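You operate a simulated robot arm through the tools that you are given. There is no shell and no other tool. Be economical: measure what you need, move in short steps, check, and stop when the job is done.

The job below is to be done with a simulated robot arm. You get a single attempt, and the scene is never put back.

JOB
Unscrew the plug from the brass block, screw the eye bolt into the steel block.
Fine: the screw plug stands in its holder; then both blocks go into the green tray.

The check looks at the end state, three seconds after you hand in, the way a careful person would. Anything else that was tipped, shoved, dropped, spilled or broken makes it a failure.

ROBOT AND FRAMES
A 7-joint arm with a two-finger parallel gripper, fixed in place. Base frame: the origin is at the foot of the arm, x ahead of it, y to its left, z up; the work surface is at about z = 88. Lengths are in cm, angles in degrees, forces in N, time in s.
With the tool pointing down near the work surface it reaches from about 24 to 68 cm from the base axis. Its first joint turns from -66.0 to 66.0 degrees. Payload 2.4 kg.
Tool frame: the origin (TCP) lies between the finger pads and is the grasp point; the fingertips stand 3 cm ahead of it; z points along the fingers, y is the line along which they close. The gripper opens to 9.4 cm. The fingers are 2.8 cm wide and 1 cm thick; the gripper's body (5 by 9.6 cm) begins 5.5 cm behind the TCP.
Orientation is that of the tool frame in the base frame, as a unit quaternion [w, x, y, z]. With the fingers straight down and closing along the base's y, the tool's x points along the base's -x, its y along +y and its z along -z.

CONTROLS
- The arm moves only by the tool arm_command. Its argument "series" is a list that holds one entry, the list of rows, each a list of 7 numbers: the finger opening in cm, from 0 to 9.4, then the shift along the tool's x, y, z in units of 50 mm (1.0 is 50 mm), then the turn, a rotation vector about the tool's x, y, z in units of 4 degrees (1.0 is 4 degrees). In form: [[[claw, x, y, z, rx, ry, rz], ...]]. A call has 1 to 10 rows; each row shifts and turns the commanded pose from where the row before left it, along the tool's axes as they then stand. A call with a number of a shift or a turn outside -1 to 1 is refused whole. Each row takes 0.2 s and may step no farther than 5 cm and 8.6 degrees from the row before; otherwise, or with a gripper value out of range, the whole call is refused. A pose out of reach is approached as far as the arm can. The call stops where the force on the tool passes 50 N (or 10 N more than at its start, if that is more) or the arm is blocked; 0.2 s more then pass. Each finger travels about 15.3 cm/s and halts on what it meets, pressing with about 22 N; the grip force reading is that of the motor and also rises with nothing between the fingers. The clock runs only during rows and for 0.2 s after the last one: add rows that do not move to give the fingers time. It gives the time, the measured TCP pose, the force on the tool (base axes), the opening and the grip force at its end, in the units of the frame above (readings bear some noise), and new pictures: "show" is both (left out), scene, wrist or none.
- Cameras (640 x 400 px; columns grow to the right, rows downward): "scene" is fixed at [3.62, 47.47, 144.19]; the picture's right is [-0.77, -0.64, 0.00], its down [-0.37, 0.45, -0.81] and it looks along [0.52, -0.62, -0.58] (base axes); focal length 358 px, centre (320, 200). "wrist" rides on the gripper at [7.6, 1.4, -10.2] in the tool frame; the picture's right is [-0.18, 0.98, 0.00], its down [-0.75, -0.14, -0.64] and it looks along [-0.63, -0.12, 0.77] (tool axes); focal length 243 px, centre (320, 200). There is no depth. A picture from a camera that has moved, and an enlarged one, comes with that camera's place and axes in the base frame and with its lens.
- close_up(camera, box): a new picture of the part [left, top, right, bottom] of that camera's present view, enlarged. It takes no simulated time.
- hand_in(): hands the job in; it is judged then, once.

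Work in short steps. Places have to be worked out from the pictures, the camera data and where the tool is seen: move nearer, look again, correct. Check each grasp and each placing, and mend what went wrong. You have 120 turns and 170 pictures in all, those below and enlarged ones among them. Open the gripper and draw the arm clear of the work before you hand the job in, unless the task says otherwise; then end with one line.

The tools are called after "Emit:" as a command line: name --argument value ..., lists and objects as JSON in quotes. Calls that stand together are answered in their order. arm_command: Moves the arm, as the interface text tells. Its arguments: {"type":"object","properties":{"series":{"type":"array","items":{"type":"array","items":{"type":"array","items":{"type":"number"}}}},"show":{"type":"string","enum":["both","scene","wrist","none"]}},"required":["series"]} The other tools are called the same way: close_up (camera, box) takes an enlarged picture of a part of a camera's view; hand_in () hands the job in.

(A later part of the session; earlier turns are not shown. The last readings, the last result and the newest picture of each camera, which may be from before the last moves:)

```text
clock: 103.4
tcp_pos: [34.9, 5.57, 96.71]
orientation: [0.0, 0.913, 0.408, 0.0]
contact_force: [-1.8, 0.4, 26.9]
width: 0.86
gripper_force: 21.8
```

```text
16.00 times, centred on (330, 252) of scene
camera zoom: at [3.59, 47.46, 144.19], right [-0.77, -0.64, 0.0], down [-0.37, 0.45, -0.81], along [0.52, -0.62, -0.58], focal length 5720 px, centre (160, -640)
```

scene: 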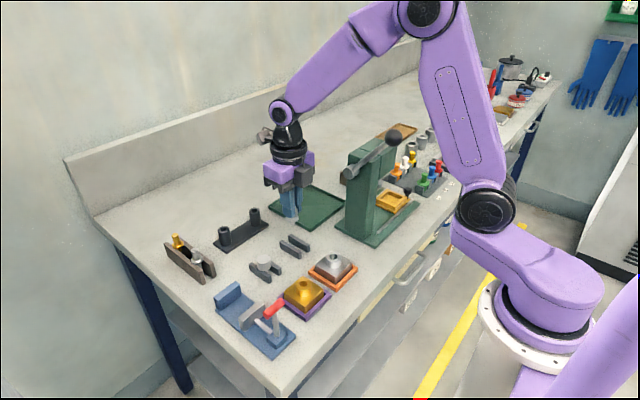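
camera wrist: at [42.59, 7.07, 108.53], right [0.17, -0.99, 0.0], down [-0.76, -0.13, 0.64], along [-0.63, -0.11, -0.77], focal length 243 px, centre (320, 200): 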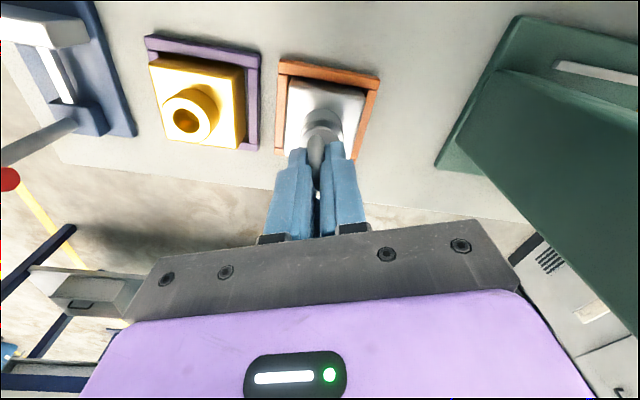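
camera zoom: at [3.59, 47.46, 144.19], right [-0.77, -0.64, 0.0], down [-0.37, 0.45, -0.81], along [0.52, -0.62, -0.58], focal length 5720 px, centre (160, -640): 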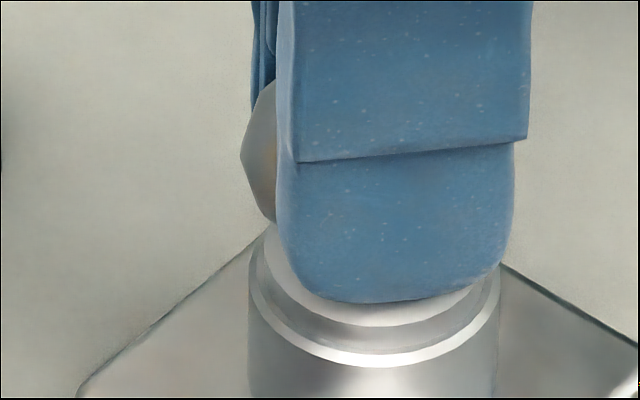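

There is no dark gap now, so the flange looks about flush. To be sure it's tight I'll release, inspect, then re-grip 180° back for a further turn.

Emit:
arm_command --series '[[[0.3, 0, 0, -0.04, 0, 0, 0], [0.3, 0, 0, 0, 0, 0, 0], [3, 0, 0, 0, 0, 0, 0], [4.5, 0, 0, 0, 0, 0, 0], [4.5, 0, 0, -0.3, 0, 0, 0], [4.5, 0, 0, -0.8, 0, 0, 0], [4.5, 0, 0, 0, 0, 0, 0]]]' --show "wrist"

Emit:
close_up --camera "scene" --box '[300, 230, 360, 280]'

Emit:
close_up --camera "wrist" --box '[240, 40, 400, 180]'

```text
clock: 105.0
tcp_pos: [34.98, 5.47, 102.41]
orientation: [0.001, 0.913, 0.407, 0.0]
contact_force: [0.2, 0.3, -0.2]
width: 4.53
gripper_force: 0.0
camera wrist: at [40.94, 10.41, 112.56], right [0.61, -0.79, 0.0], down [-0.61, -0.47, 0.64], along [-0.51, -0.39, -0.77], focal length 243 px, centre (320, 200)
```

wrist: 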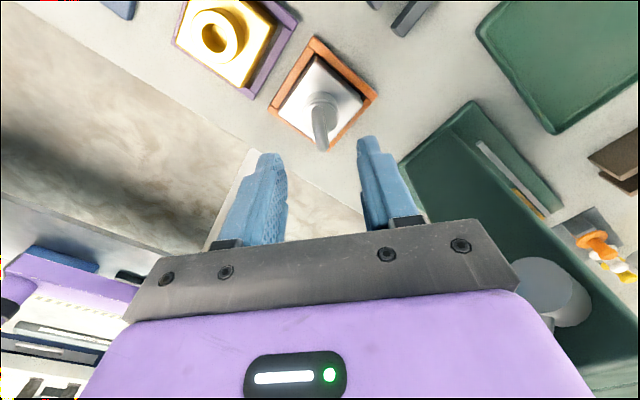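

```text
8.00 times, centred on (330, 255) of scene
camera zoom: at [3.62, 47.47, 144.19], right [-0.77, -0.64, 0.0], down [-0.37, 0.45, -0.81], along [0.52, -0.62, -0.58], focal length 2860 px, centre (240, -240)
```

zoom: 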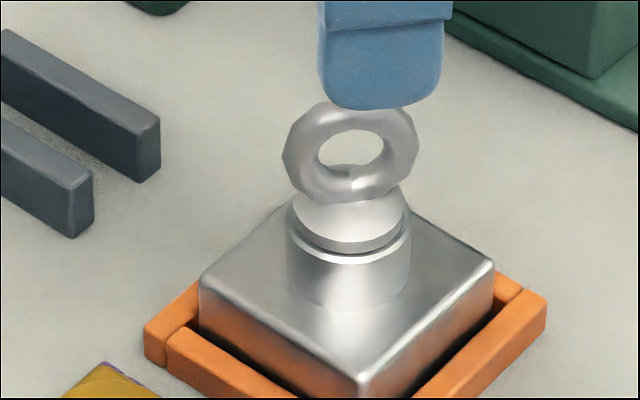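

```text
2.86 times, centred on (320, 110) of wrist
camera zoom: at [40.94, 10.41, 112.56], right [0.61, -0.79, 0.0], down [-0.61, -0.47, 0.64], along [-0.51, -0.39, -0.77], focal length 693 px, centre (320, 457)
```

zoom: 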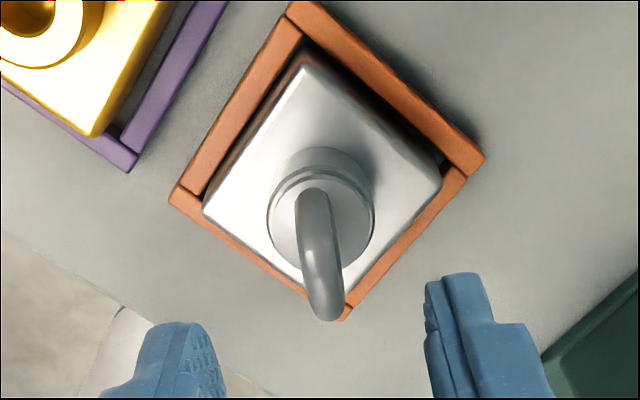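

A thin dark gap of about 1 mm remains, so it needs more turns. I'll wind the wrist back 180° while raised.

Emit:
arm_command --series '[[[4.5, 0, 0, 0, 0, 0, -1], [4.5, 0, 0, 0, 0, 0, -1], [4.5, 0, 0, 0, 0, 0, -1], [4.5, 0, 0, 0, 0, 0, -1], [4.5, 0, 0, 0, 0, 0, -1], [4.5, 0, 0, 0, 0, 0, -1], [4.5, 0, 0, 0, 0, 0, -1], [4.5, 0, 0, 0, 0, 0, -1], [4.5, 0, 0, 0, 0, 0, -1], [4.5, 0, 0, 0, 0, 0, -1]]]' --show "none"

Emit:
arm_command --series '[[[4.5, 0, 0, 0, 0, 0, -1], [4.5, 0, 0, 0, 0, 0, -1], [4.5, 0, 0, 0, 0, 0, -1], [4.5, 0, 0, 0, 0, 0, -1], [4.5, 0, 0, 0, 0, 0, -1], [4.5, 0, 0, 0, 0, 0, -1], [4.5, 0, 0, 0, 0, 0, -1], [4.5, 0, 0, 0, 0, 0, -1], [4.5, 0, 0, 0, 0, 0, -1], [4.5, 0, 0, 0, 0, 0, -1]]]' --show "none"

Emit:
arm_command --series '[[[4.5, 0, 0, 0, 0, 0, -1], [4.5, 0, 0, 0, 0, 0, -1], [4.5, 0, 0, 0, 0, 0, -1], [4.5, 0, 0, 0, 0, 0, -1], [4.5, 0, 0, 0, 0, 0, -1], [4.5, 0, 0, 0, 0, 0, -1], [4.5, 0, 0, 0, 0, 0, -1], [4.5, 0, 0, 0, 0, 0, -1], [4.5, 0, 0, 0, 0, 0, -1], [4.5, 0, 0, 0, 0, 0, -1]]]' --show "none"

Emit:
arm_command --series '[[[4.5, 0, 0, 0, 0, 0, -1], [4.5, 0, 0, 0, 0, 0, -1], [4.5, 0, 0, 0, 0, 0, -1], [4.5, 0, 0, 0, 0, 0, -1], [4.5, 0, 0, 0, 0, 0, -1], [4.5, 0, 0, 0, 0, 0, -1], [4.5, 0, 0, 0, 0, 0, -1], [4.5, 0, 0, 0, 0, 0, -1], [4.5, 0, 0, 0, 0, 0, -1], [4.5, 0, 0, 0, 0, 0, -1]]]' --show "none"

Emit:
arm_command --series '[[[4.5, 0, 0, 0, 0, 0, -1], [4.5, 0, 0, 0, 0, 0, -1], [4.5, 0, 0, 0, 0, 0, -1], [4.5, 0, 0, 0, 0, 0, -1], [4.5, 0, 0, 0, 0, 0, -1], [4.5, 0, 0, 0, 0, 0, 0]]]' --show "wrist"

Emit:
close_up --camera "wrist" --box '[240, 40, 400, 180]'

```text
clock: 107.2
tcp_pos: [34.95, 5.55, 102.4]
orientation: [0.001, 0.718, 0.696, 0.001]
contact_force: [0.0, -0.7, 0.6]
width: 4.51
gripper_force: 0.1
```

```text
clock: 109.4
tcp_pos: [34.9, 5.49, 102.31]
orientation: [0.001, 0.437, 0.899, 0.001]
contact_force: [0.1, 0.0, -0.6]
width: 4.51
gripper_force: 0.0
```

```text
clock: 111.6
tcp_pos: [34.99, 5.53, 102.22]
orientation: [0.001, 0.102, 0.995, 0.0]
contact_force: [1.6, 0.4, -0.1]
width: 4.52
gripper_force: 0.0
```

```text
clock: 113.8
tcp_pos: [35.0, 5.51, 102.27]
orientation: [0.0, -0.244, 0.97, -0.001]
contact_force: [-1.1, 0.2, -1.0]
width: 4.54
gripper_force: 0.1
```

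```text
clock: 115.2
tcp_pos: [34.86, 5.61, 102.28]
orientation: [0.001, -0.409, 0.913, -0.001]
contact_force: [0.4, -0.2, -1.3]
width: 4.51
gripper_force: 0.1
camera wrist: at [28.76, 0.93, 112.49], right [-0.61, 0.79, 0.0], down [0.61, 0.47, 0.64], along [0.51, 0.39, -0.77], focal length 243 px, centre (320, 200)
```

wrist: 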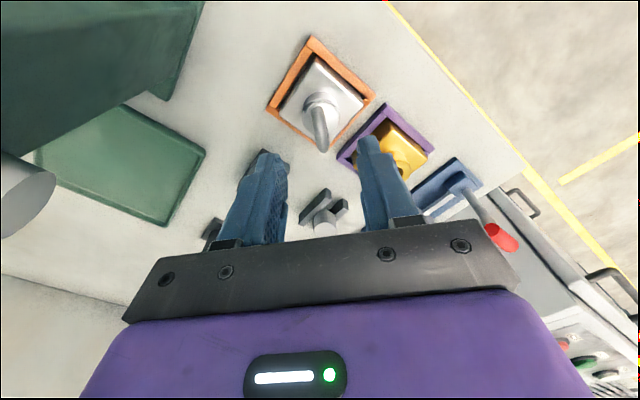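

```text
2.86 times, centred on (320, 110) of wrist
camera zoom: at [28.76, 0.93, 112.49], right [-0.61, 0.79, 0.0], down [0.61, 0.47, 0.64], along [0.51, 0.39, -0.77], focal length 693 px, centre (320, 457)
```

zoom: 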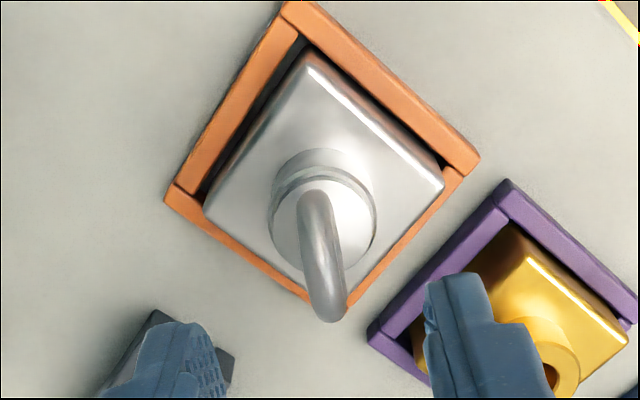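

The ring is aligned between the fingers. I'll descend and grip again, then turn clockwise.

Emit:
arm_command --series '[[[4.5, 0, 0, 0.5, 0, 0, 0], [4.5, 0, 0, 0.4, 0, 0, 0], [4.5, 0, 0, 0.18, 0, 0, 0], [2, 0, 0, 0, 0, 0, 0], [0.3, 0, 0, 0, 0, 0, 0], [0.3, 0, 0, 0, 0, 0, 0], [0.3, 0, 0, 0.015, 0, 0, 0], [0.3, 0, 0, 0.001, 0, 0, 1], [0.3, 0, 0, 0.001, 0, 0, 1], [0.3, 0, 0, 0.001, 0, 0, 1]]]' --show "none"

Emit:
arm_command --series '[[[0.3, 0, 0, 0.001, 0, 0, 1], [0.3, 0, 0, 0.001, 0, 0, 1], [0.3, 0, 0, 0.001, 0, 0, 1], [0.3, 0, 0, 0.001, 0, 0, 1], [0.3, 0, 0, 0.001, 0, 0, 1], [0.3, 0, 0, 0.001, 0, 0, 1], [0.3, 0, 0, 0.001, 0, 0, 1], [0.3, 0, 0, 0.001, 0, 0, 1], [0.3, 0, 0, 0.001, 0, 0, 1], [0.3, 0, 0, 0.001, 0, 0, 1]]]' --show "none"

Emit:
arm_command --series '[[[0.3, 0, 0, 0.001, 0, 0, 1], [0.3, 0, 0, 0.001, 0, 0, 1], [0.3, 0, 0, 0.001, 0, 0, 1], [0.3, 0, 0, 0.001, 0, 0, 1], [0.3, 0, 0, 0.001, 0, 0, 1], [0.3, 0, 0, 0.001, 0, 0, 1], [0.3, 0, 0, 0.001, 0, 0, 1], [0.3, 0, 0, 0.001, 0, 0, 1], [0.3, 0, 0, 0.001, 0, 0, 1], [0.3, 0, 0, 0.001, 0, 0, 1]]]' --show "none"

Emit:
close_up --camera "scene" --box '[300, 230, 360, 280]'

```text
clock: 117.4
tcp_pos: [34.99, 5.75, 96.84]
orientation: [0.001, -0.31, 0.951, 0.0]
contact_force: [-5.8, -3.6, 25.0]
width: 0.87
gripper_force: 21.8
```

```text
clock: 119.6
tcp_pos: [35.11, 5.56, 96.65]
orientation: [0.001, 0.034, 0.999, 0.0]
contact_force: [4.1, -8.7, 8.7]
width: 1.54
gripper_force: 22.5
```

```text
clock: 121.8
tcp_pos: [34.84, 5.67, 96.66]
orientation: [0.001, 0.374, 0.927, -0.001]
contact_force: [-0.7, -5.9, 2.7]
width: 2.75
gripper_force: 22.1
```

```text
8.00 times, centred on (330, 255) of scene
camera zoom: at [3.62, 47.45, 144.19], right [-0.77, -0.64, 0.0], down [-0.37, 0.45, -0.81], along [0.52, -0.62, -0.58], focal length 2860 px, centre (240, -240)
```

zoom: 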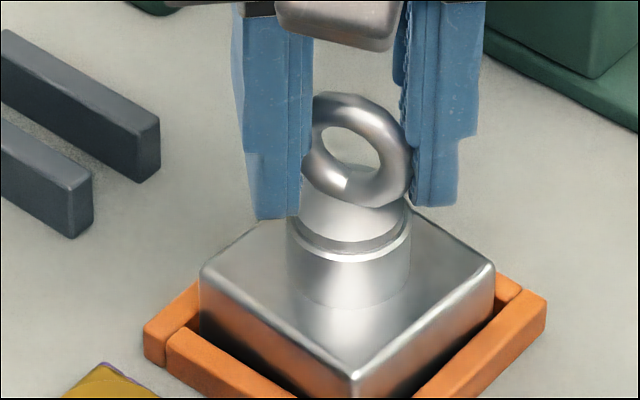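

The fingers opened as the ring resisted turning, so the bolt appears seated tight. I'll open, rise and verify.

Emit:
arm_command --series '[[[4.5, 0, 0, 0, 0, 0, 0], [5.5, 0, 0, 0, 0, 0, 0], [5.5, 0, 0, -0.3, 0, 0, 0], [5.5, 0, 0, -0.8, 0, 0, 0], [5.5, 0, 0, 0, 0, 0, 0]]]' --show "wrist"

Emit:
close_up --camera "scene" --box '[310, 235, 350, 268]'

Emit:
close_up --camera "wrist" --box '[240, 40, 400, 180]'

```text
clock: 123.0
tcp_pos: [34.92, 5.53, 102.11]
orientation: [0.001, 0.373, 0.928, 0.0]
contact_force: [0.2, 0.1, -0.3]
width: 5.48
gripper_force: 0.0
camera wrist: at [30.33, 11.96, 112.29], right [0.81, 0.58, 0.0], down [0.44, -0.62, 0.64], along [0.37, -0.52, -0.77], focal length 243 px, centre (320, 200)
```

wrist: 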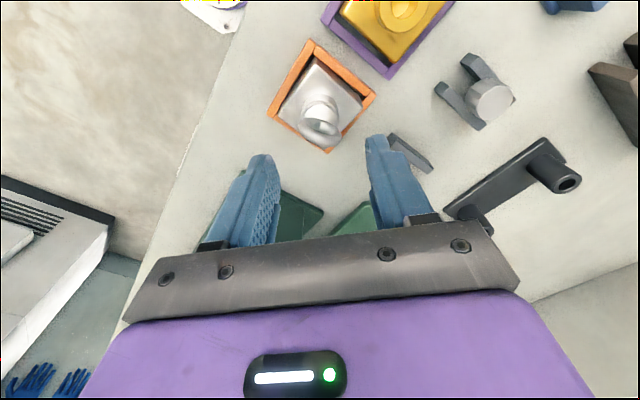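

```text
12.12 times, centred on (330, 252) of scene
camera zoom: at [3.62, 47.47, 144.19], right [-0.77, -0.64, 0.0], down [-0.37, 0.45, -0.81], along [0.52, -0.62, -0.58], focal length 4333 px, centre (199, -424)
```

zoom: 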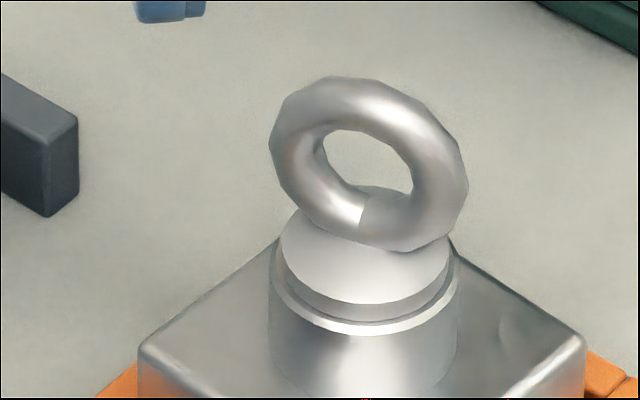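

```text
2.86 times, centred on (320, 110) of wrist
camera zoom: at [30.33, 11.96, 112.29], right [0.81, 0.58, 0.0], down [0.44, -0.62, 0.64], along [0.37, -0.52, -0.77], focal length 693 px, centre (320, 457)
```

zoom: 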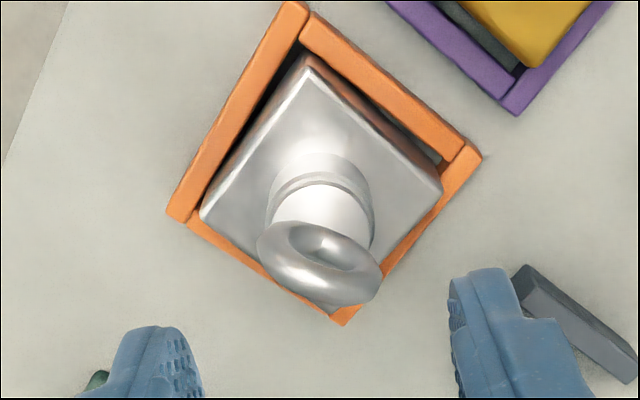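

The flange is flush on the boss and the bolt upright, so it is seated. Next is transferring the steel block: it is axis-aligned, about 5.4 wide, centred at (34.9, 5.7). I'll turn to yaw −90 and open to 7.5.

Emit:
arm_command --series '[[[7.5, 0, 0, 0, 0, 0, 1], [7.5, 0, 0, 0, 0, 0, 1], [7.5, 0, 0, 0, 0, 0, 1], [7.5, 0, 0, 0, 0, 0, 1], [7.5, 0, 0, 0, 0, 0, 1], [7.5, 0, 0, 0, 0, 0, 1], [7.5, 0, 0, 0, 0, 0, 1], [7.5, 0, 0, 0, 0, 0, 1], [7.5, 0, 0, 0, 0, 0, 1], [7.5, 0, 0, 0, 0, 0, 1]]]' --show "none"

Emit:
arm_command --series '[[[7.5, 0, 0, 0, 0, 0, 1], [7.5, 0, 0, 0, 0, 0, 0.5], [7.5, 0, 0, 0.5, 0, 0, 0], [7.5, 0, 0, 0, 0, 0, 0]]]'

Emit:
close_up --camera "wrist" --box '[220, 40, 420, 200]'

Emit:
close_up --camera "scene" --box '[290, 220, 380, 290]'

```text
clock: 125.2
tcp_pos: [34.86, 5.66, 102.12]
orientation: [0.001, 0.669, 0.744, 0.001]
contact_force: [-0.2, -0.4, 0.6]
width: 7.52
gripper_force: 0.0
```

```text
clock: 126.2
tcp_pos: [34.94, 5.5, 99.5]
orientation: [0.0, 0.706, 0.708, 0.001]
contact_force: [0.5, -0.3, 0.5]
width: 7.5
gripper_force: 0.0
camera wrist: at [36.28, 13.27, 109.76], right [0.98, -0.18, 0.0], down [-0.14, -0.75, 0.64], along [-0.12, -0.63, -0.77], focal length 243 px, centre (320, 200)
```

scene: 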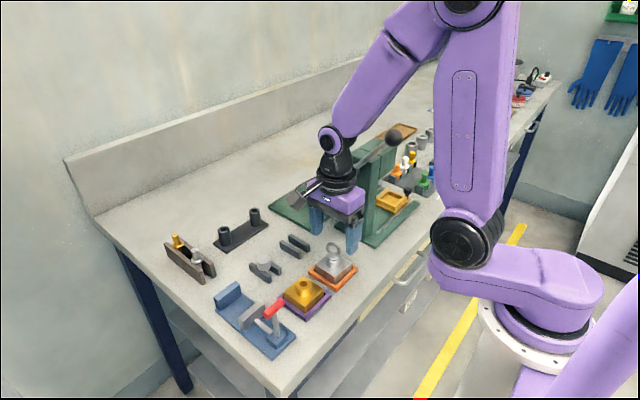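
wrist: 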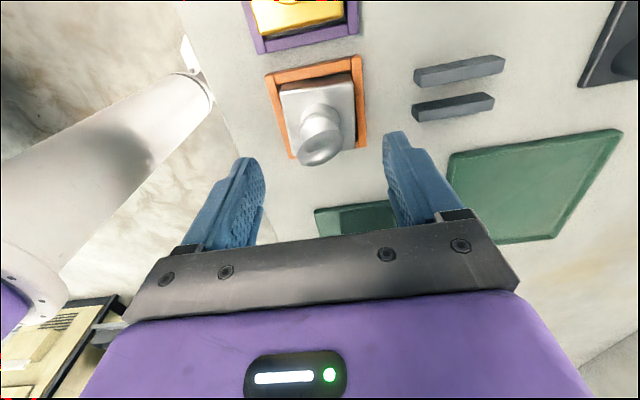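

```text
2.50 times, centred on (320, 120) of wrist
camera zoom: at [36.28, 13.27, 109.76], right [0.98, -0.18, 0.0], down [-0.14, -0.75, 0.64], along [-0.12, -0.63, -0.77], focal length 606 px, centre (320, 400)
```

zoom: 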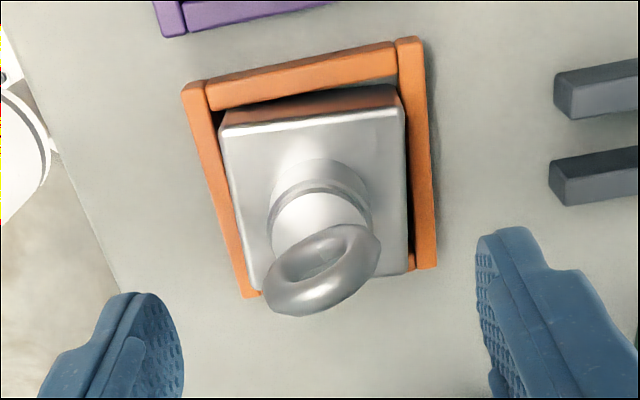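

```text
5.71 times, centred on (335, 255) of scene
camera zoom: at [3.62, 47.47, 144.19], right [-0.77, -0.64, 0.0], down [-0.37, 0.45, -0.81], along [0.52, -0.62, -0.58], focal length 2043 px, centre (234, -114)
```

zoom: 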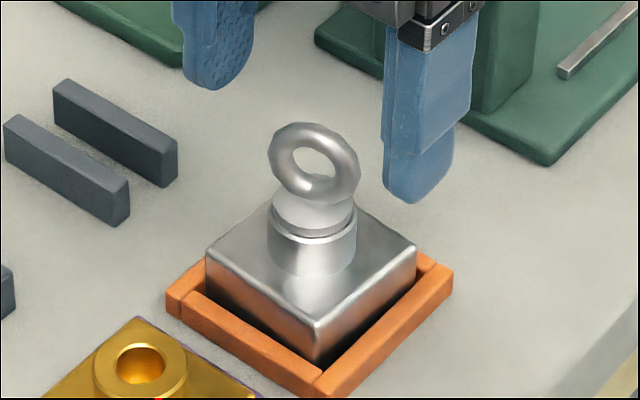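

The block is centred under the fingers and frame walls are about 0.9 tall (top ≈ 88.9). I'll descend to TCP z ≈ 92.5, so the tips end at 89.5, above the frame walls.

Emit:
arm_command --series '[[[7.5, 0.03, 0.012, 0, 0, 0, 0], [7.5, 0, 0, 0.5, 0, 0, 0], [7.5, 0, 0, 0.5, 0, 0, 0], [7.5, 0, 0, 0.25, 0, 0, 0], [7.5, 0, 0, 0.15, 0, 0, 0], [7.5, 0, 0, 0, 0, 0, 0]]]' --show "wrist"

Emit:
close_up --camera "scene" --box '[290, 220, 380, 290]'

```text
clock: 127.6
tcp_pos: [35.02, 5.72, 92.53]
orientation: [0.0, 0.706, 0.708, 0.0]
contact_force: [-0.3, -0.5, 0.2]
width: 7.49
gripper_force: 0.0
camera wrist: at [36.34, 13.42, 102.73], right [0.98, -0.18, 0.0], down [-0.14, -0.75, 0.64], along [-0.12, -0.63, -0.77], focal length 243 px, centre (320, 200)
```

wrist: 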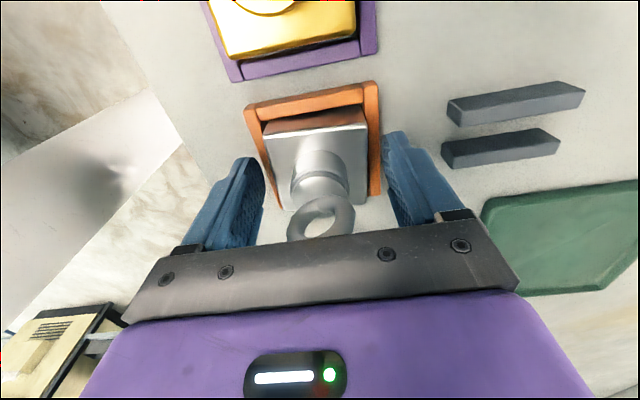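

```text
5.71 times, centred on (335, 255) of scene
camera zoom: at [3.62, 47.47, 144.19], right [-0.77, -0.64, 0.0], down [-0.37, 0.45, -0.81], along [0.52, -0.62, -0.58], focal length 2043 px, centre (234, -114)
```

zoom: 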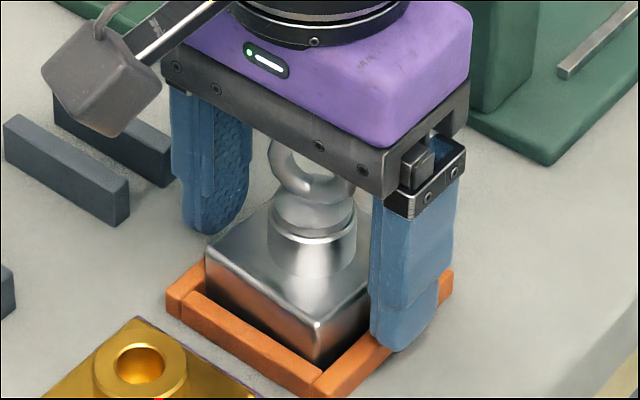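

Clearance is good with no contact. I'll close on the block, check the width, and lift slightly.

Emit:
arm_command --series '[[[6, 0, 0, 0, 0, 0, 0], [4.5, 0, 0, 0, 0, 0, 0], [4.5, 0, 0, 0, 0, 0, 0], [4.5, 0, 0, 0, 0, 0, 0], [4.5, 0, 0, -0.1, 0, 0, 0], [4.5, 0, 0, -0.2, 0, 0, 0], [4.5, 0, 0, -0.3, 0, 0, 0], [4.5, 0, 0, 0, 0, 0, 0]]]' --show "wrist"

Emit:
close_up --camera "scene" --box '[290, 210, 380, 280]'

```text
clock: 129.4
tcp_pos: [34.95, 5.71, 95.6]
orientation: [0.0, 0.706, 0.708, 0.001]
contact_force: [-0.2, 0.6, -6.5]
width: 5.6
gripper_force: 22.2
camera wrist: at [36.35, 13.43, 105.78], right [0.98, -0.18, 0.0], down [-0.14, -0.75, 0.64], along [-0.12, -0.63, -0.77], focal length 243 px, centre (320, 200)
```

wrist: 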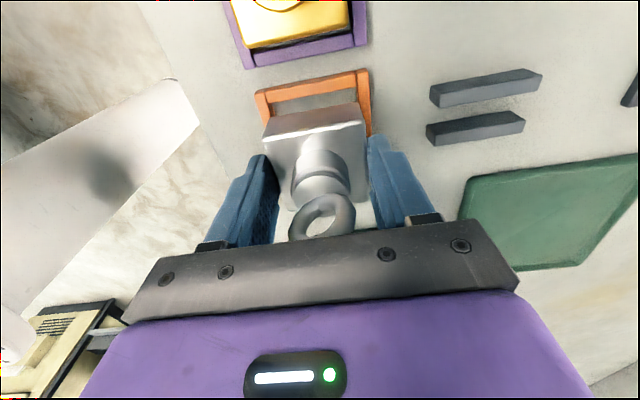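

```text
5.71 times, centred on (335, 245) of scene
camera zoom: at [3.63, 47.47, 144.19], right [-0.77, -0.64, 0.0], down [-0.37, 0.45, -0.81], along [0.52, -0.62, -0.58], focal length 2043 px, centre (234, -57)
```

zoom: 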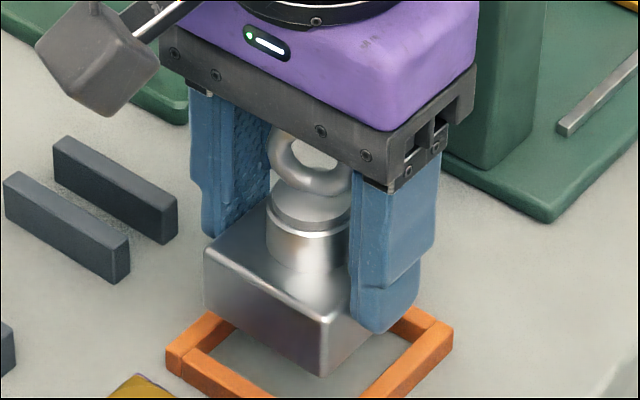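

The block is lifted level and held at 5.6. I'll raise it, move out in +x, then over the tray's far half toward (55, −12).

Emit:
arm_command --series '[[[4.5, 0, 0, -0.6, 0, 0, 0], [4.5, 0, 0, -0.6, 0, 0, 0], [4.5, 0, 0.8, 0, 0, 0, 0], [4.5, 0, 0.8, 0, 0, 0, 0], [4.5, 0, 0.8, 0, 0, 0, 0], [4.5, 0, 0.8, 0, 0, 0, 0], [4.5, 0, 0.8, 0, 0, 0, 0], [4.5, 0, 0, 0, 0, 0, 0]]]'

```text
clock: 131.2
tcp_pos: [55.04, 5.92, 101.59]
orientation: [0.001, 0.706, 0.708, 0.001]
contact_force: [1.1, 0.0, -5.7]
width: 5.6
gripper_force: 21.9
camera wrist: at [56.36, 13.52, 111.76], right [0.98, -0.18, 0.0], down [-0.14, -0.75, 0.64], along [-0.12, -0.63, -0.77], focal length 243 px, centre (320, 200)
```

scene: 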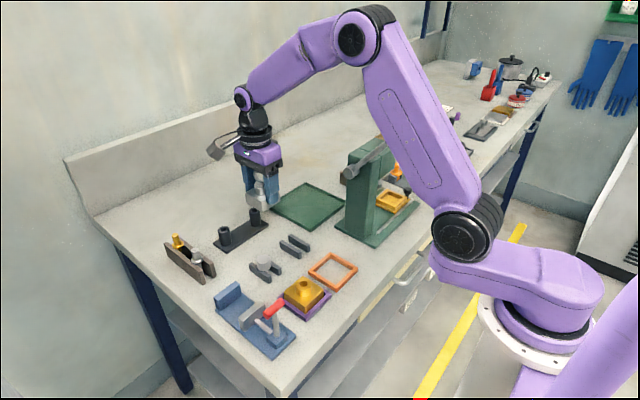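
wrist: 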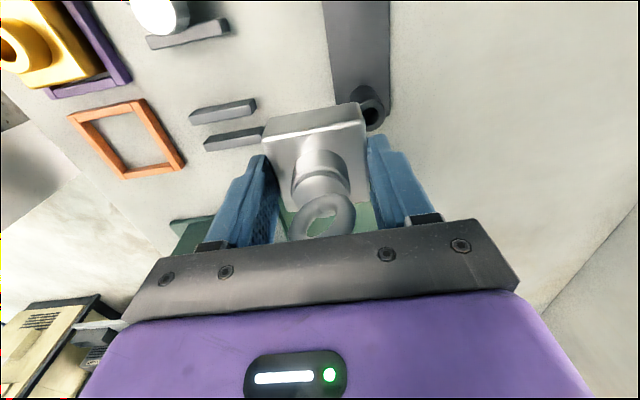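

All clear and held firmly. I'll move in −y over the tray.

Emit:
arm_command --series '[[[4.5, -0.72, 0, 0, 0, 0, 0], [4.5, -0.72, 0, 0, 0, 0, 0], [4.5, -0.72, 0, 0, 0, 0, 0], [4.5, -0.72, 0, 0, 0, 0, 0], [4.5, -0.7, 0, 0, 0, 0, 0], [4.5, 0, 0, 0, 0, 0, 0]]]'

Emit:
close_up --camera "scene" --box '[240, 140, 380, 250]'

```text
clock: 132.6
tcp_pos: [55.12, -12.2, 101.58]
orientation: [0.001, 0.705, 0.709, 0.0]
contact_force: [0.0, -1.3, -5.5]
width: 5.59
gripper_force: 21.8
camera wrist: at [56.45, -4.45, 111.81], right [0.98, -0.18, 0.0], down [-0.14, -0.75, 0.64], along [-0.12, -0.63, -0.77], focal length 243 px, centre (320, 200)
```

scene: 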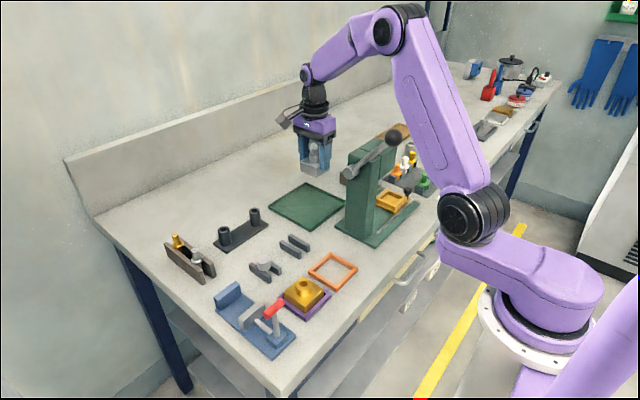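
wrist: 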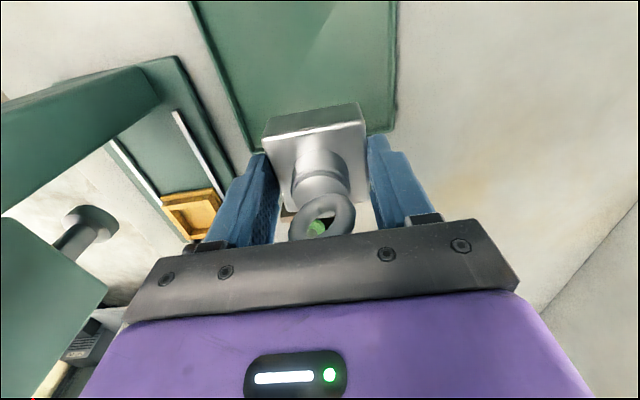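

```text
3.64 times, centred on (310, 195) of scene
camera zoom: at [3.63, 47.46, 144.19], right [-0.77, -0.64, 0.0], down [-0.37, 0.45, -0.81], along [0.52, -0.62, -0.58], focal length 1300 px, centre (356, 218)
```

zoom: 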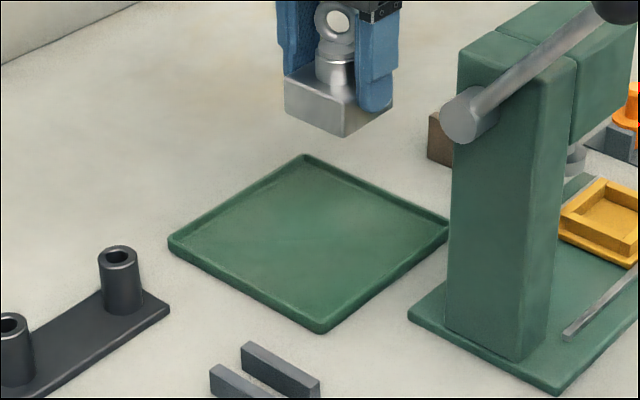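

The tray spans x ≈ 47.3–61.8, y ≈ −15.6 to −0.9. I'll centre the block at (54.6, −11.8) and descend to just above the tray floor.

Emit:
arm_command --series '[[[4.5, 0.08, -0.1, 0, 0, 0, 0], [4.5, 0, 0, 0.5, 0, 0, 0], [4.5, 0, 0, 0.5, 0, 0, 0], [4.5, 0, 0, 0.4, 0, 0, 0], [4.5, 0, 0, 0, 0, 0, 0]]]' --show "wrist"

Emit:
close_up --camera "scene" --box '[240, 140, 380, 250]'

```text
clock: 133.8
tcp_pos: [54.54, -11.76, 94.55]
orientation: [0.0, 0.706, 0.709, 0.001]
contact_force: [-1.1, 0.2, -6.2]
width: 5.57
gripper_force: 21.9
camera wrist: at [55.83, -4.05, 104.76], right [0.98, -0.18, 0.0], down [-0.14, -0.75, 0.64], along [-0.12, -0.63, -0.77], focal length 243 px, centre (320, 200)
```

wrist: 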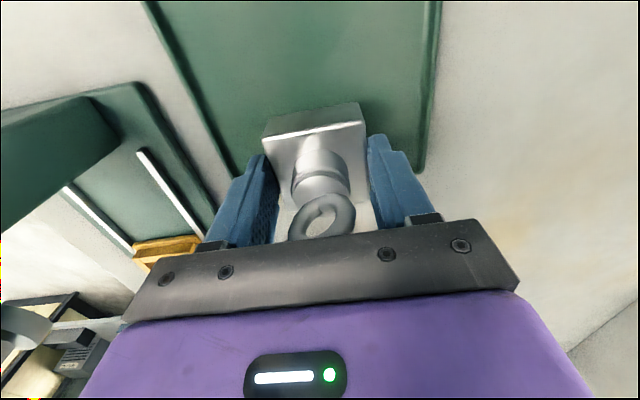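

```text
3.64 times, centred on (310, 195) of scene
camera zoom: at [3.63, 47.46, 144.19], right [-0.77, -0.64, 0.0], down [-0.37, 0.45, -0.81], along [0.52, -0.62, -0.58], focal length 1300 px, centre (356, 218)
```

zoom: 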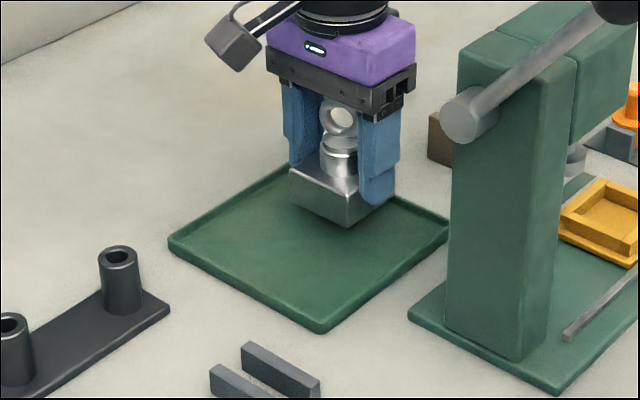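

The block is within the tray. I'll lower gently to contact, about 1.5 cm more.

Emit:
arm_command --series '[[[4.5, 0, 0, 0.12, 0, 0, 0], [4.5, 0, 0, 0.08, 0, 0, 0], [4.5, 0, 0, 0.05, 0, 0, 0], [4.5, 0, 0, 0.04, 0, 0, 0], [4.5, 0, 0, 0, 0, 0, 0]]]' --show "none"

Emit:
close_up --camera "scene" --box '[240, 140, 380, 250]'

```text
clock: 135.0
tcp_pos: [54.38, -11.86, 93.22]
orientation: [0.001, 0.706, 0.708, 0.0]
contact_force: [-0.5, -0.3, -5.4]
width: 5.55
gripper_force: 22.0
```

```text
3.64 times, centred on (310, 195) of scene
camera zoom: at [3.63, 47.46, 144.19], right [-0.77, -0.64, 0.0], down [-0.37, 0.45, -0.81], along [0.52, -0.62, -0.58], focal length 1300 px, centre (356, 218)
```

zoom: 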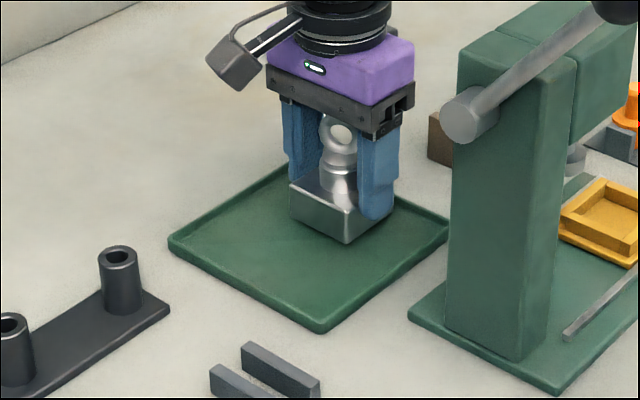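

There is no contact yet, so I'll go down in finer steps.

Emit:
arm_command --series '[[[4.5, 0, 0, 0.03, 0, 0, 0], [4.5, 0, 0, 0.03, 0, 0, 0], [4.5, 0, 0, 0, 0, 0, 0]]]' --show "none"

```text
clock: 135.8
tcp_pos: [54.7, -11.78, 92.9]
orientation: [0.0, 0.706, 0.708, 0.0]
contact_force: [-2.6, 0.9, 4.2]
width: 5.57
gripper_force: 22.1
```

The block now rests on the tray floor. I'll open and rise.

Emit:
arm_command --series '[[[6.5, 0, 0, 0, 0, 0, 0], [7.5, 0, 0, 0, 0, 0, 0], [7.5, 0, 0, -0.2, 0, 0, 0], [7.5, 0, 0, -0.8, 0, 0, 0], [7.5, 0, 0, -0.8, 0, 0, 0], [7.5, 0, 0, 0, 0, 0, 0]]]' --show "wrist"

Emit:
close_up --camera "scene" --box '[240, 140, 380, 250]'

```text
clock: 137.2
tcp_pos: [54.8, -11.77, 101.91]
orientation: [0.001, 0.706, 0.708, 0.0]
contact_force: [-0.5, 0.2, 0.1]
width: 7.51
gripper_force: 0.0
camera wrist: at [56.01, -4.04, 112.13], right [0.98, -0.18, 0.0], down [-0.14, -0.75, 0.64], along [-0.12, -0.63, -0.77], focal length 243 px, centre (320, 200)
```

wrist: 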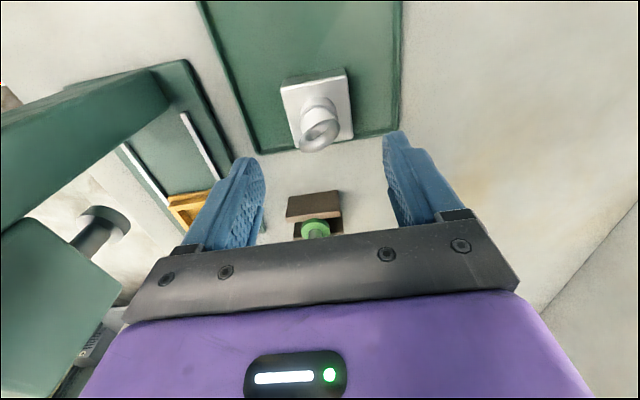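

```text
3.64 times, centred on (310, 195) of scene
camera zoom: at [3.62, 47.47, 144.19], right [-0.77, -0.64, 0.0], down [-0.37, 0.45, -0.81], along [0.52, -0.62, -0.58], focal length 1300 px, centre (356, 218)
```

zoom: 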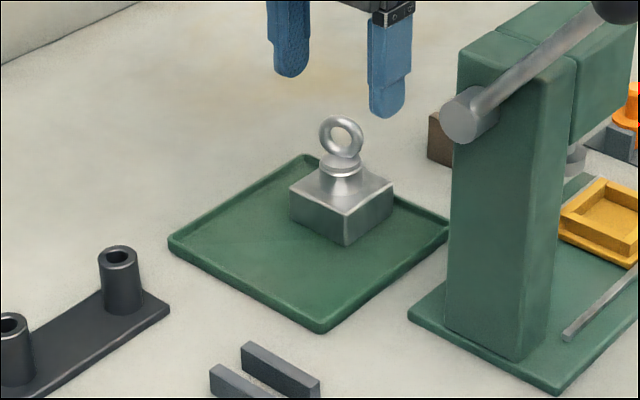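

The steel block with the eye bolt stands in the tray. Next is the brass block, so I'll travel back around at height to (35.0, 14.75).

Emit:
arm_command --series '[[[7.5, 0.88, 0, 0, 0, 0, 0], [7.5, 0.88, 0, 0, 0, 0, 0], [7.5, 0.88, 0, 0, 0, 0, 0], [7.5, 0.88, 0, 0, 0, 0, 0], [7.5, 0.88, 0, 0, 0, 0, 0], [7.5, 0.88, 0, 0, 0, 0, 0], [7.5, 0, -0.98, 0, 0, 0, 0], [7.5, 0, -0.98, 0, 0, 0, 0], [7.5, 0, -0.98, 0, 0, 0, 0], [7.5, 0, -0.98, 0, 0, 0, 0]]]'

Emit:
close_up --camera "wrist" --box '[220, 40, 420, 200]'

Emit:
close_up --camera "scene" --box '[225, 220, 355, 320]'

```text
clock: 139.4
tcp_pos: [34.84, 14.56, 101.95]
orientation: [0.001, 0.707, 0.707, 0.001]
contact_force: [-0.7, -0.3, -0.3]
width: 7.5
gripper_force: 0.0
camera wrist: at [36.22, 22.27, 112.18], right [0.98, -0.18, 0.0], down [-0.14, -0.75, 0.64], along [-0.11, -0.63, -0.77], focal length 243 px, centre (320, 200)
```

scene: 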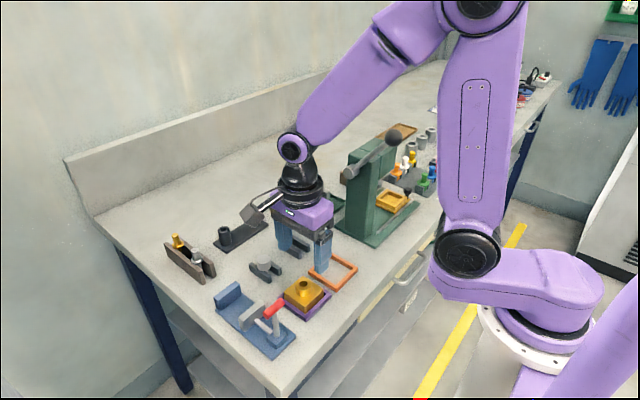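
wrist: 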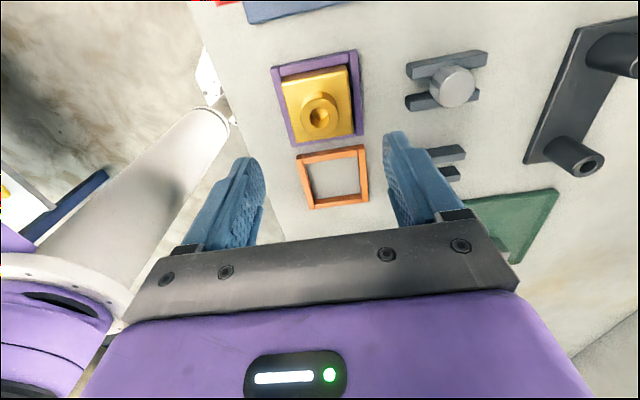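

```text
2.50 times, centred on (320, 120) of wrist
camera zoom: at [36.22, 22.27, 112.18], right [0.98, -0.18, 0.0], down [-0.14, -0.75, 0.64], along [-0.11, -0.63, -0.77], focal length 606 px, centre (320, 400)
```

zoom: 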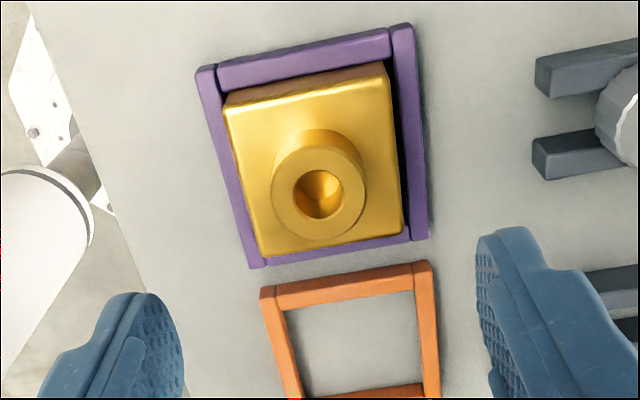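

```text
4.00 times, centred on (290, 270) of scene
camera zoom: at [3.62, 47.47, 144.19], right [-0.77, -0.64, 0.0], down [-0.37, 0.45, -0.81], along [0.52, -0.62, -0.58], focal length 1430 px, centre (440, -80)
```

zoom: 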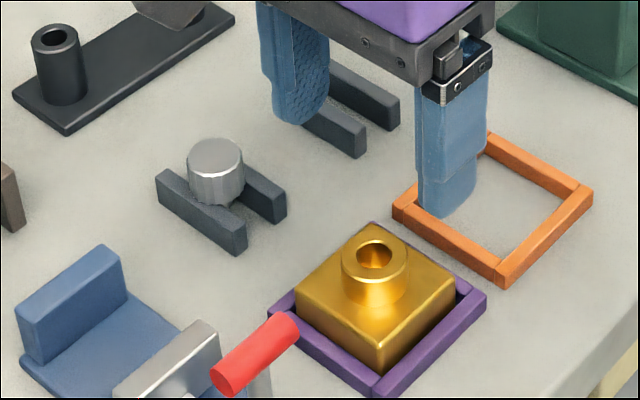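

The bore is at about (35.0, 14.9). I'll shift and descend around the brass block.

Emit:
arm_command --series '[[[7.5, 0.06, 0.03, 0, 0, 0, 0], [7.5, 0, 0, 0.6, 0, 0, 0], [7.5, 0, 0, 0.6, 0, 0, 0], [7.5, 0, 0, 0.4, 0, 0, 0], [7.5, 0, 0, 0.28, 0, 0, 0], [7.5, 0, 0, 0, 0, 0, 0]]]' --show "wrist"

Emit:
close_up --camera "scene" --box '[225, 220, 355, 320]'

```text
clock: 140.8
tcp_pos: [35.15, 14.89, 92.3]
orientation: [0.002, 0.706, 0.708, 0.001]
contact_force: [1.0, -0.2, -0.2]
width: 7.5
gripper_force: 0.2
camera wrist: at [36.42, 22.59, 102.59], right [0.98, -0.18, 0.0], down [-0.14, -0.75, 0.64], along [-0.12, -0.63, -0.77], focal length 243 px, centre (320, 200)
```

wrist: 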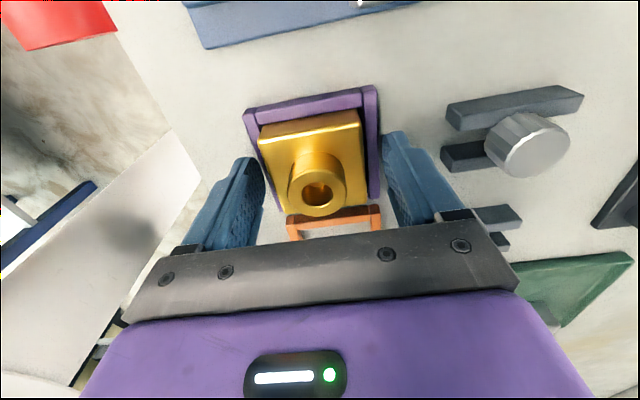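

```text
4.00 times, centred on (290, 270) of scene
camera zoom: at [3.62, 47.47, 144.19], right [-0.77, -0.64, 0.0], down [-0.37, 0.45, -0.81], along [0.52, -0.62, -0.58], focal length 1430 px, centre (440, -80)
```

zoom: 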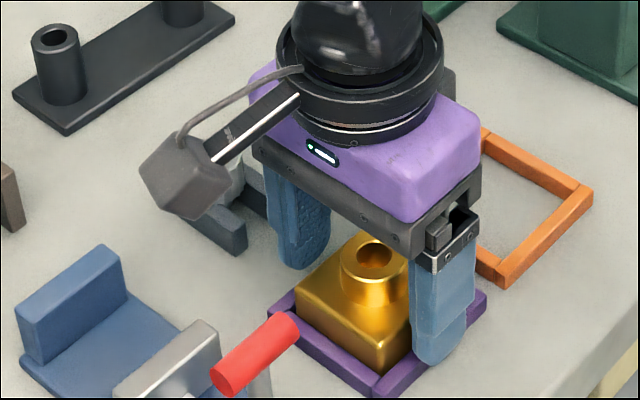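

The fingers are positioned. I'll close on the brass block and lift.

Emit:
arm_command --series '[[[6, 0, 0, 0, 0, 0, 0], [4.5, 0, 0, 0, 0, 0, 0], [4.5, 0, 0, 0, 0, 0, 0], [4.5, 0, 0, 0, 0, 0, 0], [4.5, 0, 0, -0.1, 0, 0, 0], [4.5, 0, 0, -0.3, 0, 0, 0], [4.5, 0, 0, -0.7, 0, 0, 0], [4.5, 0, 0, -0.8, 0, 0, 0], [4.5, 0, 0, 0, 0, 0, 0]]]'

```text
clock: 142.8
tcp_pos: [35.06, 14.9, 101.97]
orientation: [0.001, 0.706, 0.708, 0.0]
contact_force: [0.4, 0.9, -4.4]
width: 5.58
gripper_force: 22.3
camera wrist: at [36.34, 22.66, 112.14], right [0.98, -0.18, 0.0], down [-0.14, -0.75, 0.64], along [-0.12, -0.63, -0.77], focal length 243 px, centre (320, 200)
```

scene: 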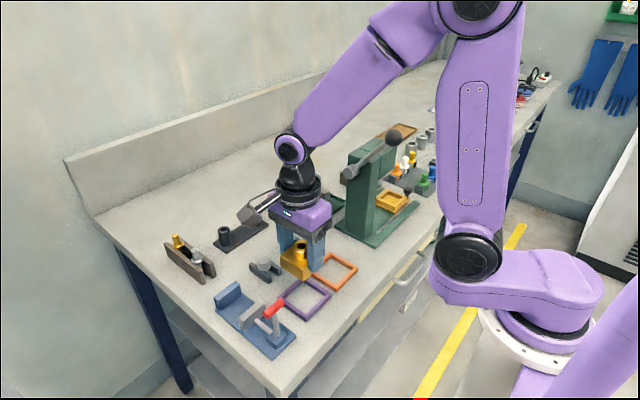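
wrist: 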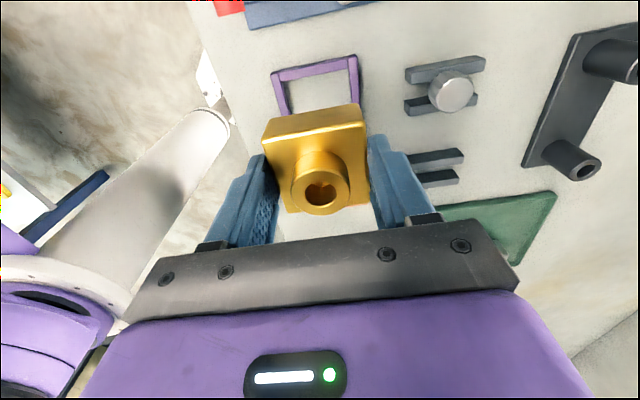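

The brass block is held level. I'll carry it at height to above the tray's near half at (54.6, −4.5).

Emit:
arm_command --series '[[[4.5, 0, 0.98, 0, 0, 0, 0], [4.5, 0, 0.98, 0, 0, 0, 0], [4.5, 0, 0.98, 0, 0, 0, 0], [4.5, 0, 0.98, 0, 0, 0, 0], [4.5, -0.97, 0, 0, 0, 0, 0], [4.5, -0.97, 0, 0, 0, 0, 0], [4.5, -0.97, 0, 0, 0, 0, 0], [4.5, -0.97, 0, 0, 0, 0, 0], [4.5, 0, 0, 0, 0, 0, 0]]]' --show "wrist"

Emit:
close_up --camera "scene" --box '[240, 140, 380, 250]'

```text
clock: 144.8
tcp_pos: [54.73, -4.31, 101.99]
orientation: [0.001, 0.706, 0.708, 0.0]
contact_force: [0.5, 0.0, -4.6]
width: 5.57
gripper_force: 22.3
camera wrist: at [56.02, 3.29, 112.14], right [0.98, -0.18, 0.0], down [-0.14, -0.75, 0.64], along [-0.12, -0.63, -0.77], focal length 243 px, centre (320, 200)
```

wrist: 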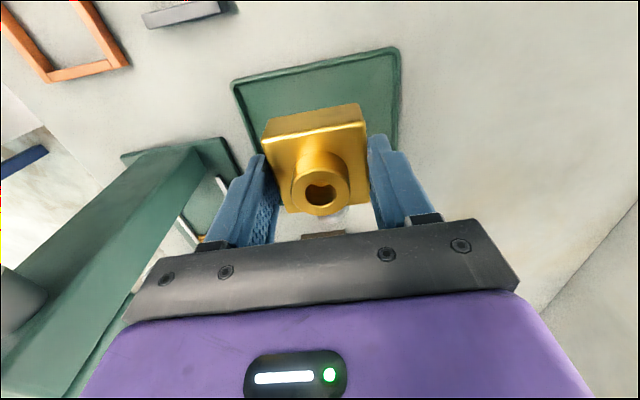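

```text
3.64 times, centred on (310, 195) of scene
camera zoom: at [3.63, 47.46, 144.19], right [-0.77, -0.64, 0.0], down [-0.37, 0.45, -0.81], along [0.52, -0.62, -0.58], focal length 1300 px, centre (356, 218)
```

zoom: 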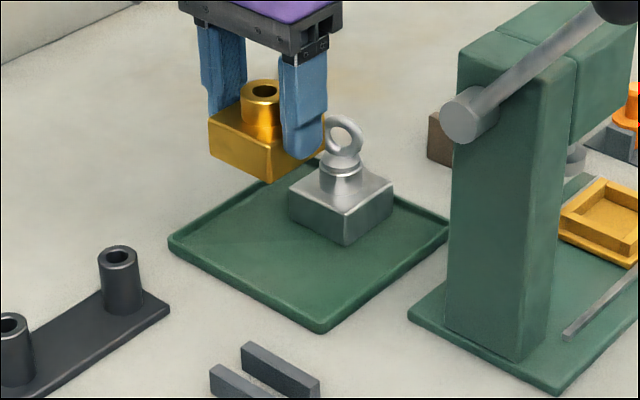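

Position is good. I'll shift 5 mm more inside and descend to near the floor.

Emit:
arm_command --series '[[[4.5, -0.11, 0, 0, 0, 0, 0], [4.5, 0, 0, 0.6, 0, 0, 0], [4.5, 0, 0, 0.5, 0, 0, 0], [4.5, 0, 0, 0.4, 0, 0, 0], [4.5, 0, 0, 0.2, 0, 0, 0], [4.5, 0, 0, 0, 0, 0, 0]]]' --show "none"

Emit:
close_up --camera "scene" --box '[240, 140, 380, 250]'

```text
clock: 146.2
tcp_pos: [54.61, -4.97, 93.52]
orientation: [0.001, 0.706, 0.708, 0.001]
contact_force: [-0.2, -0.2, -5.1]
width: 5.58
gripper_force: 21.8
```

```text
3.64 times, centred on (310, 195) of scene
camera zoom: at [3.63, 47.46, 144.19], right [-0.77, -0.64, 0.0], down [-0.37, 0.45, -0.81], along [0.52, -0.62, -0.58], focal length 1300 px, centre (356, 218)
```

zoom: 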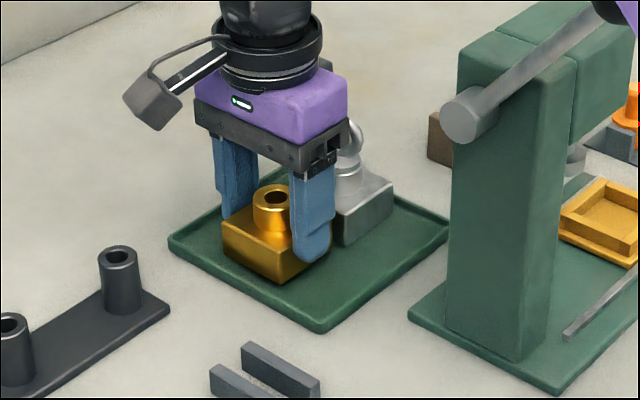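

The block is well inside the tray and clear of the steel one. I'll do the final gentle lowering.

Emit:
arm_command --series '[[[4.5, 0, 0, 0.06, 0, 0, 0], [4.5, 0, 0, 0.05, 0, 0, 0], [4.5, 0, 0, 0.03, 0, 0, 0], [4.5, 0, 0, 0, 0, 0, 0]]]' --show "none"

```text
clock: 147.2
tcp_pos: [54.75, -4.95, 92.76]
orientation: [0.0, 0.706, 0.708, 0.001]
contact_force: [-0.9, -0.1, -0.5]
width: 5.57
gripper_force: 21.7
```

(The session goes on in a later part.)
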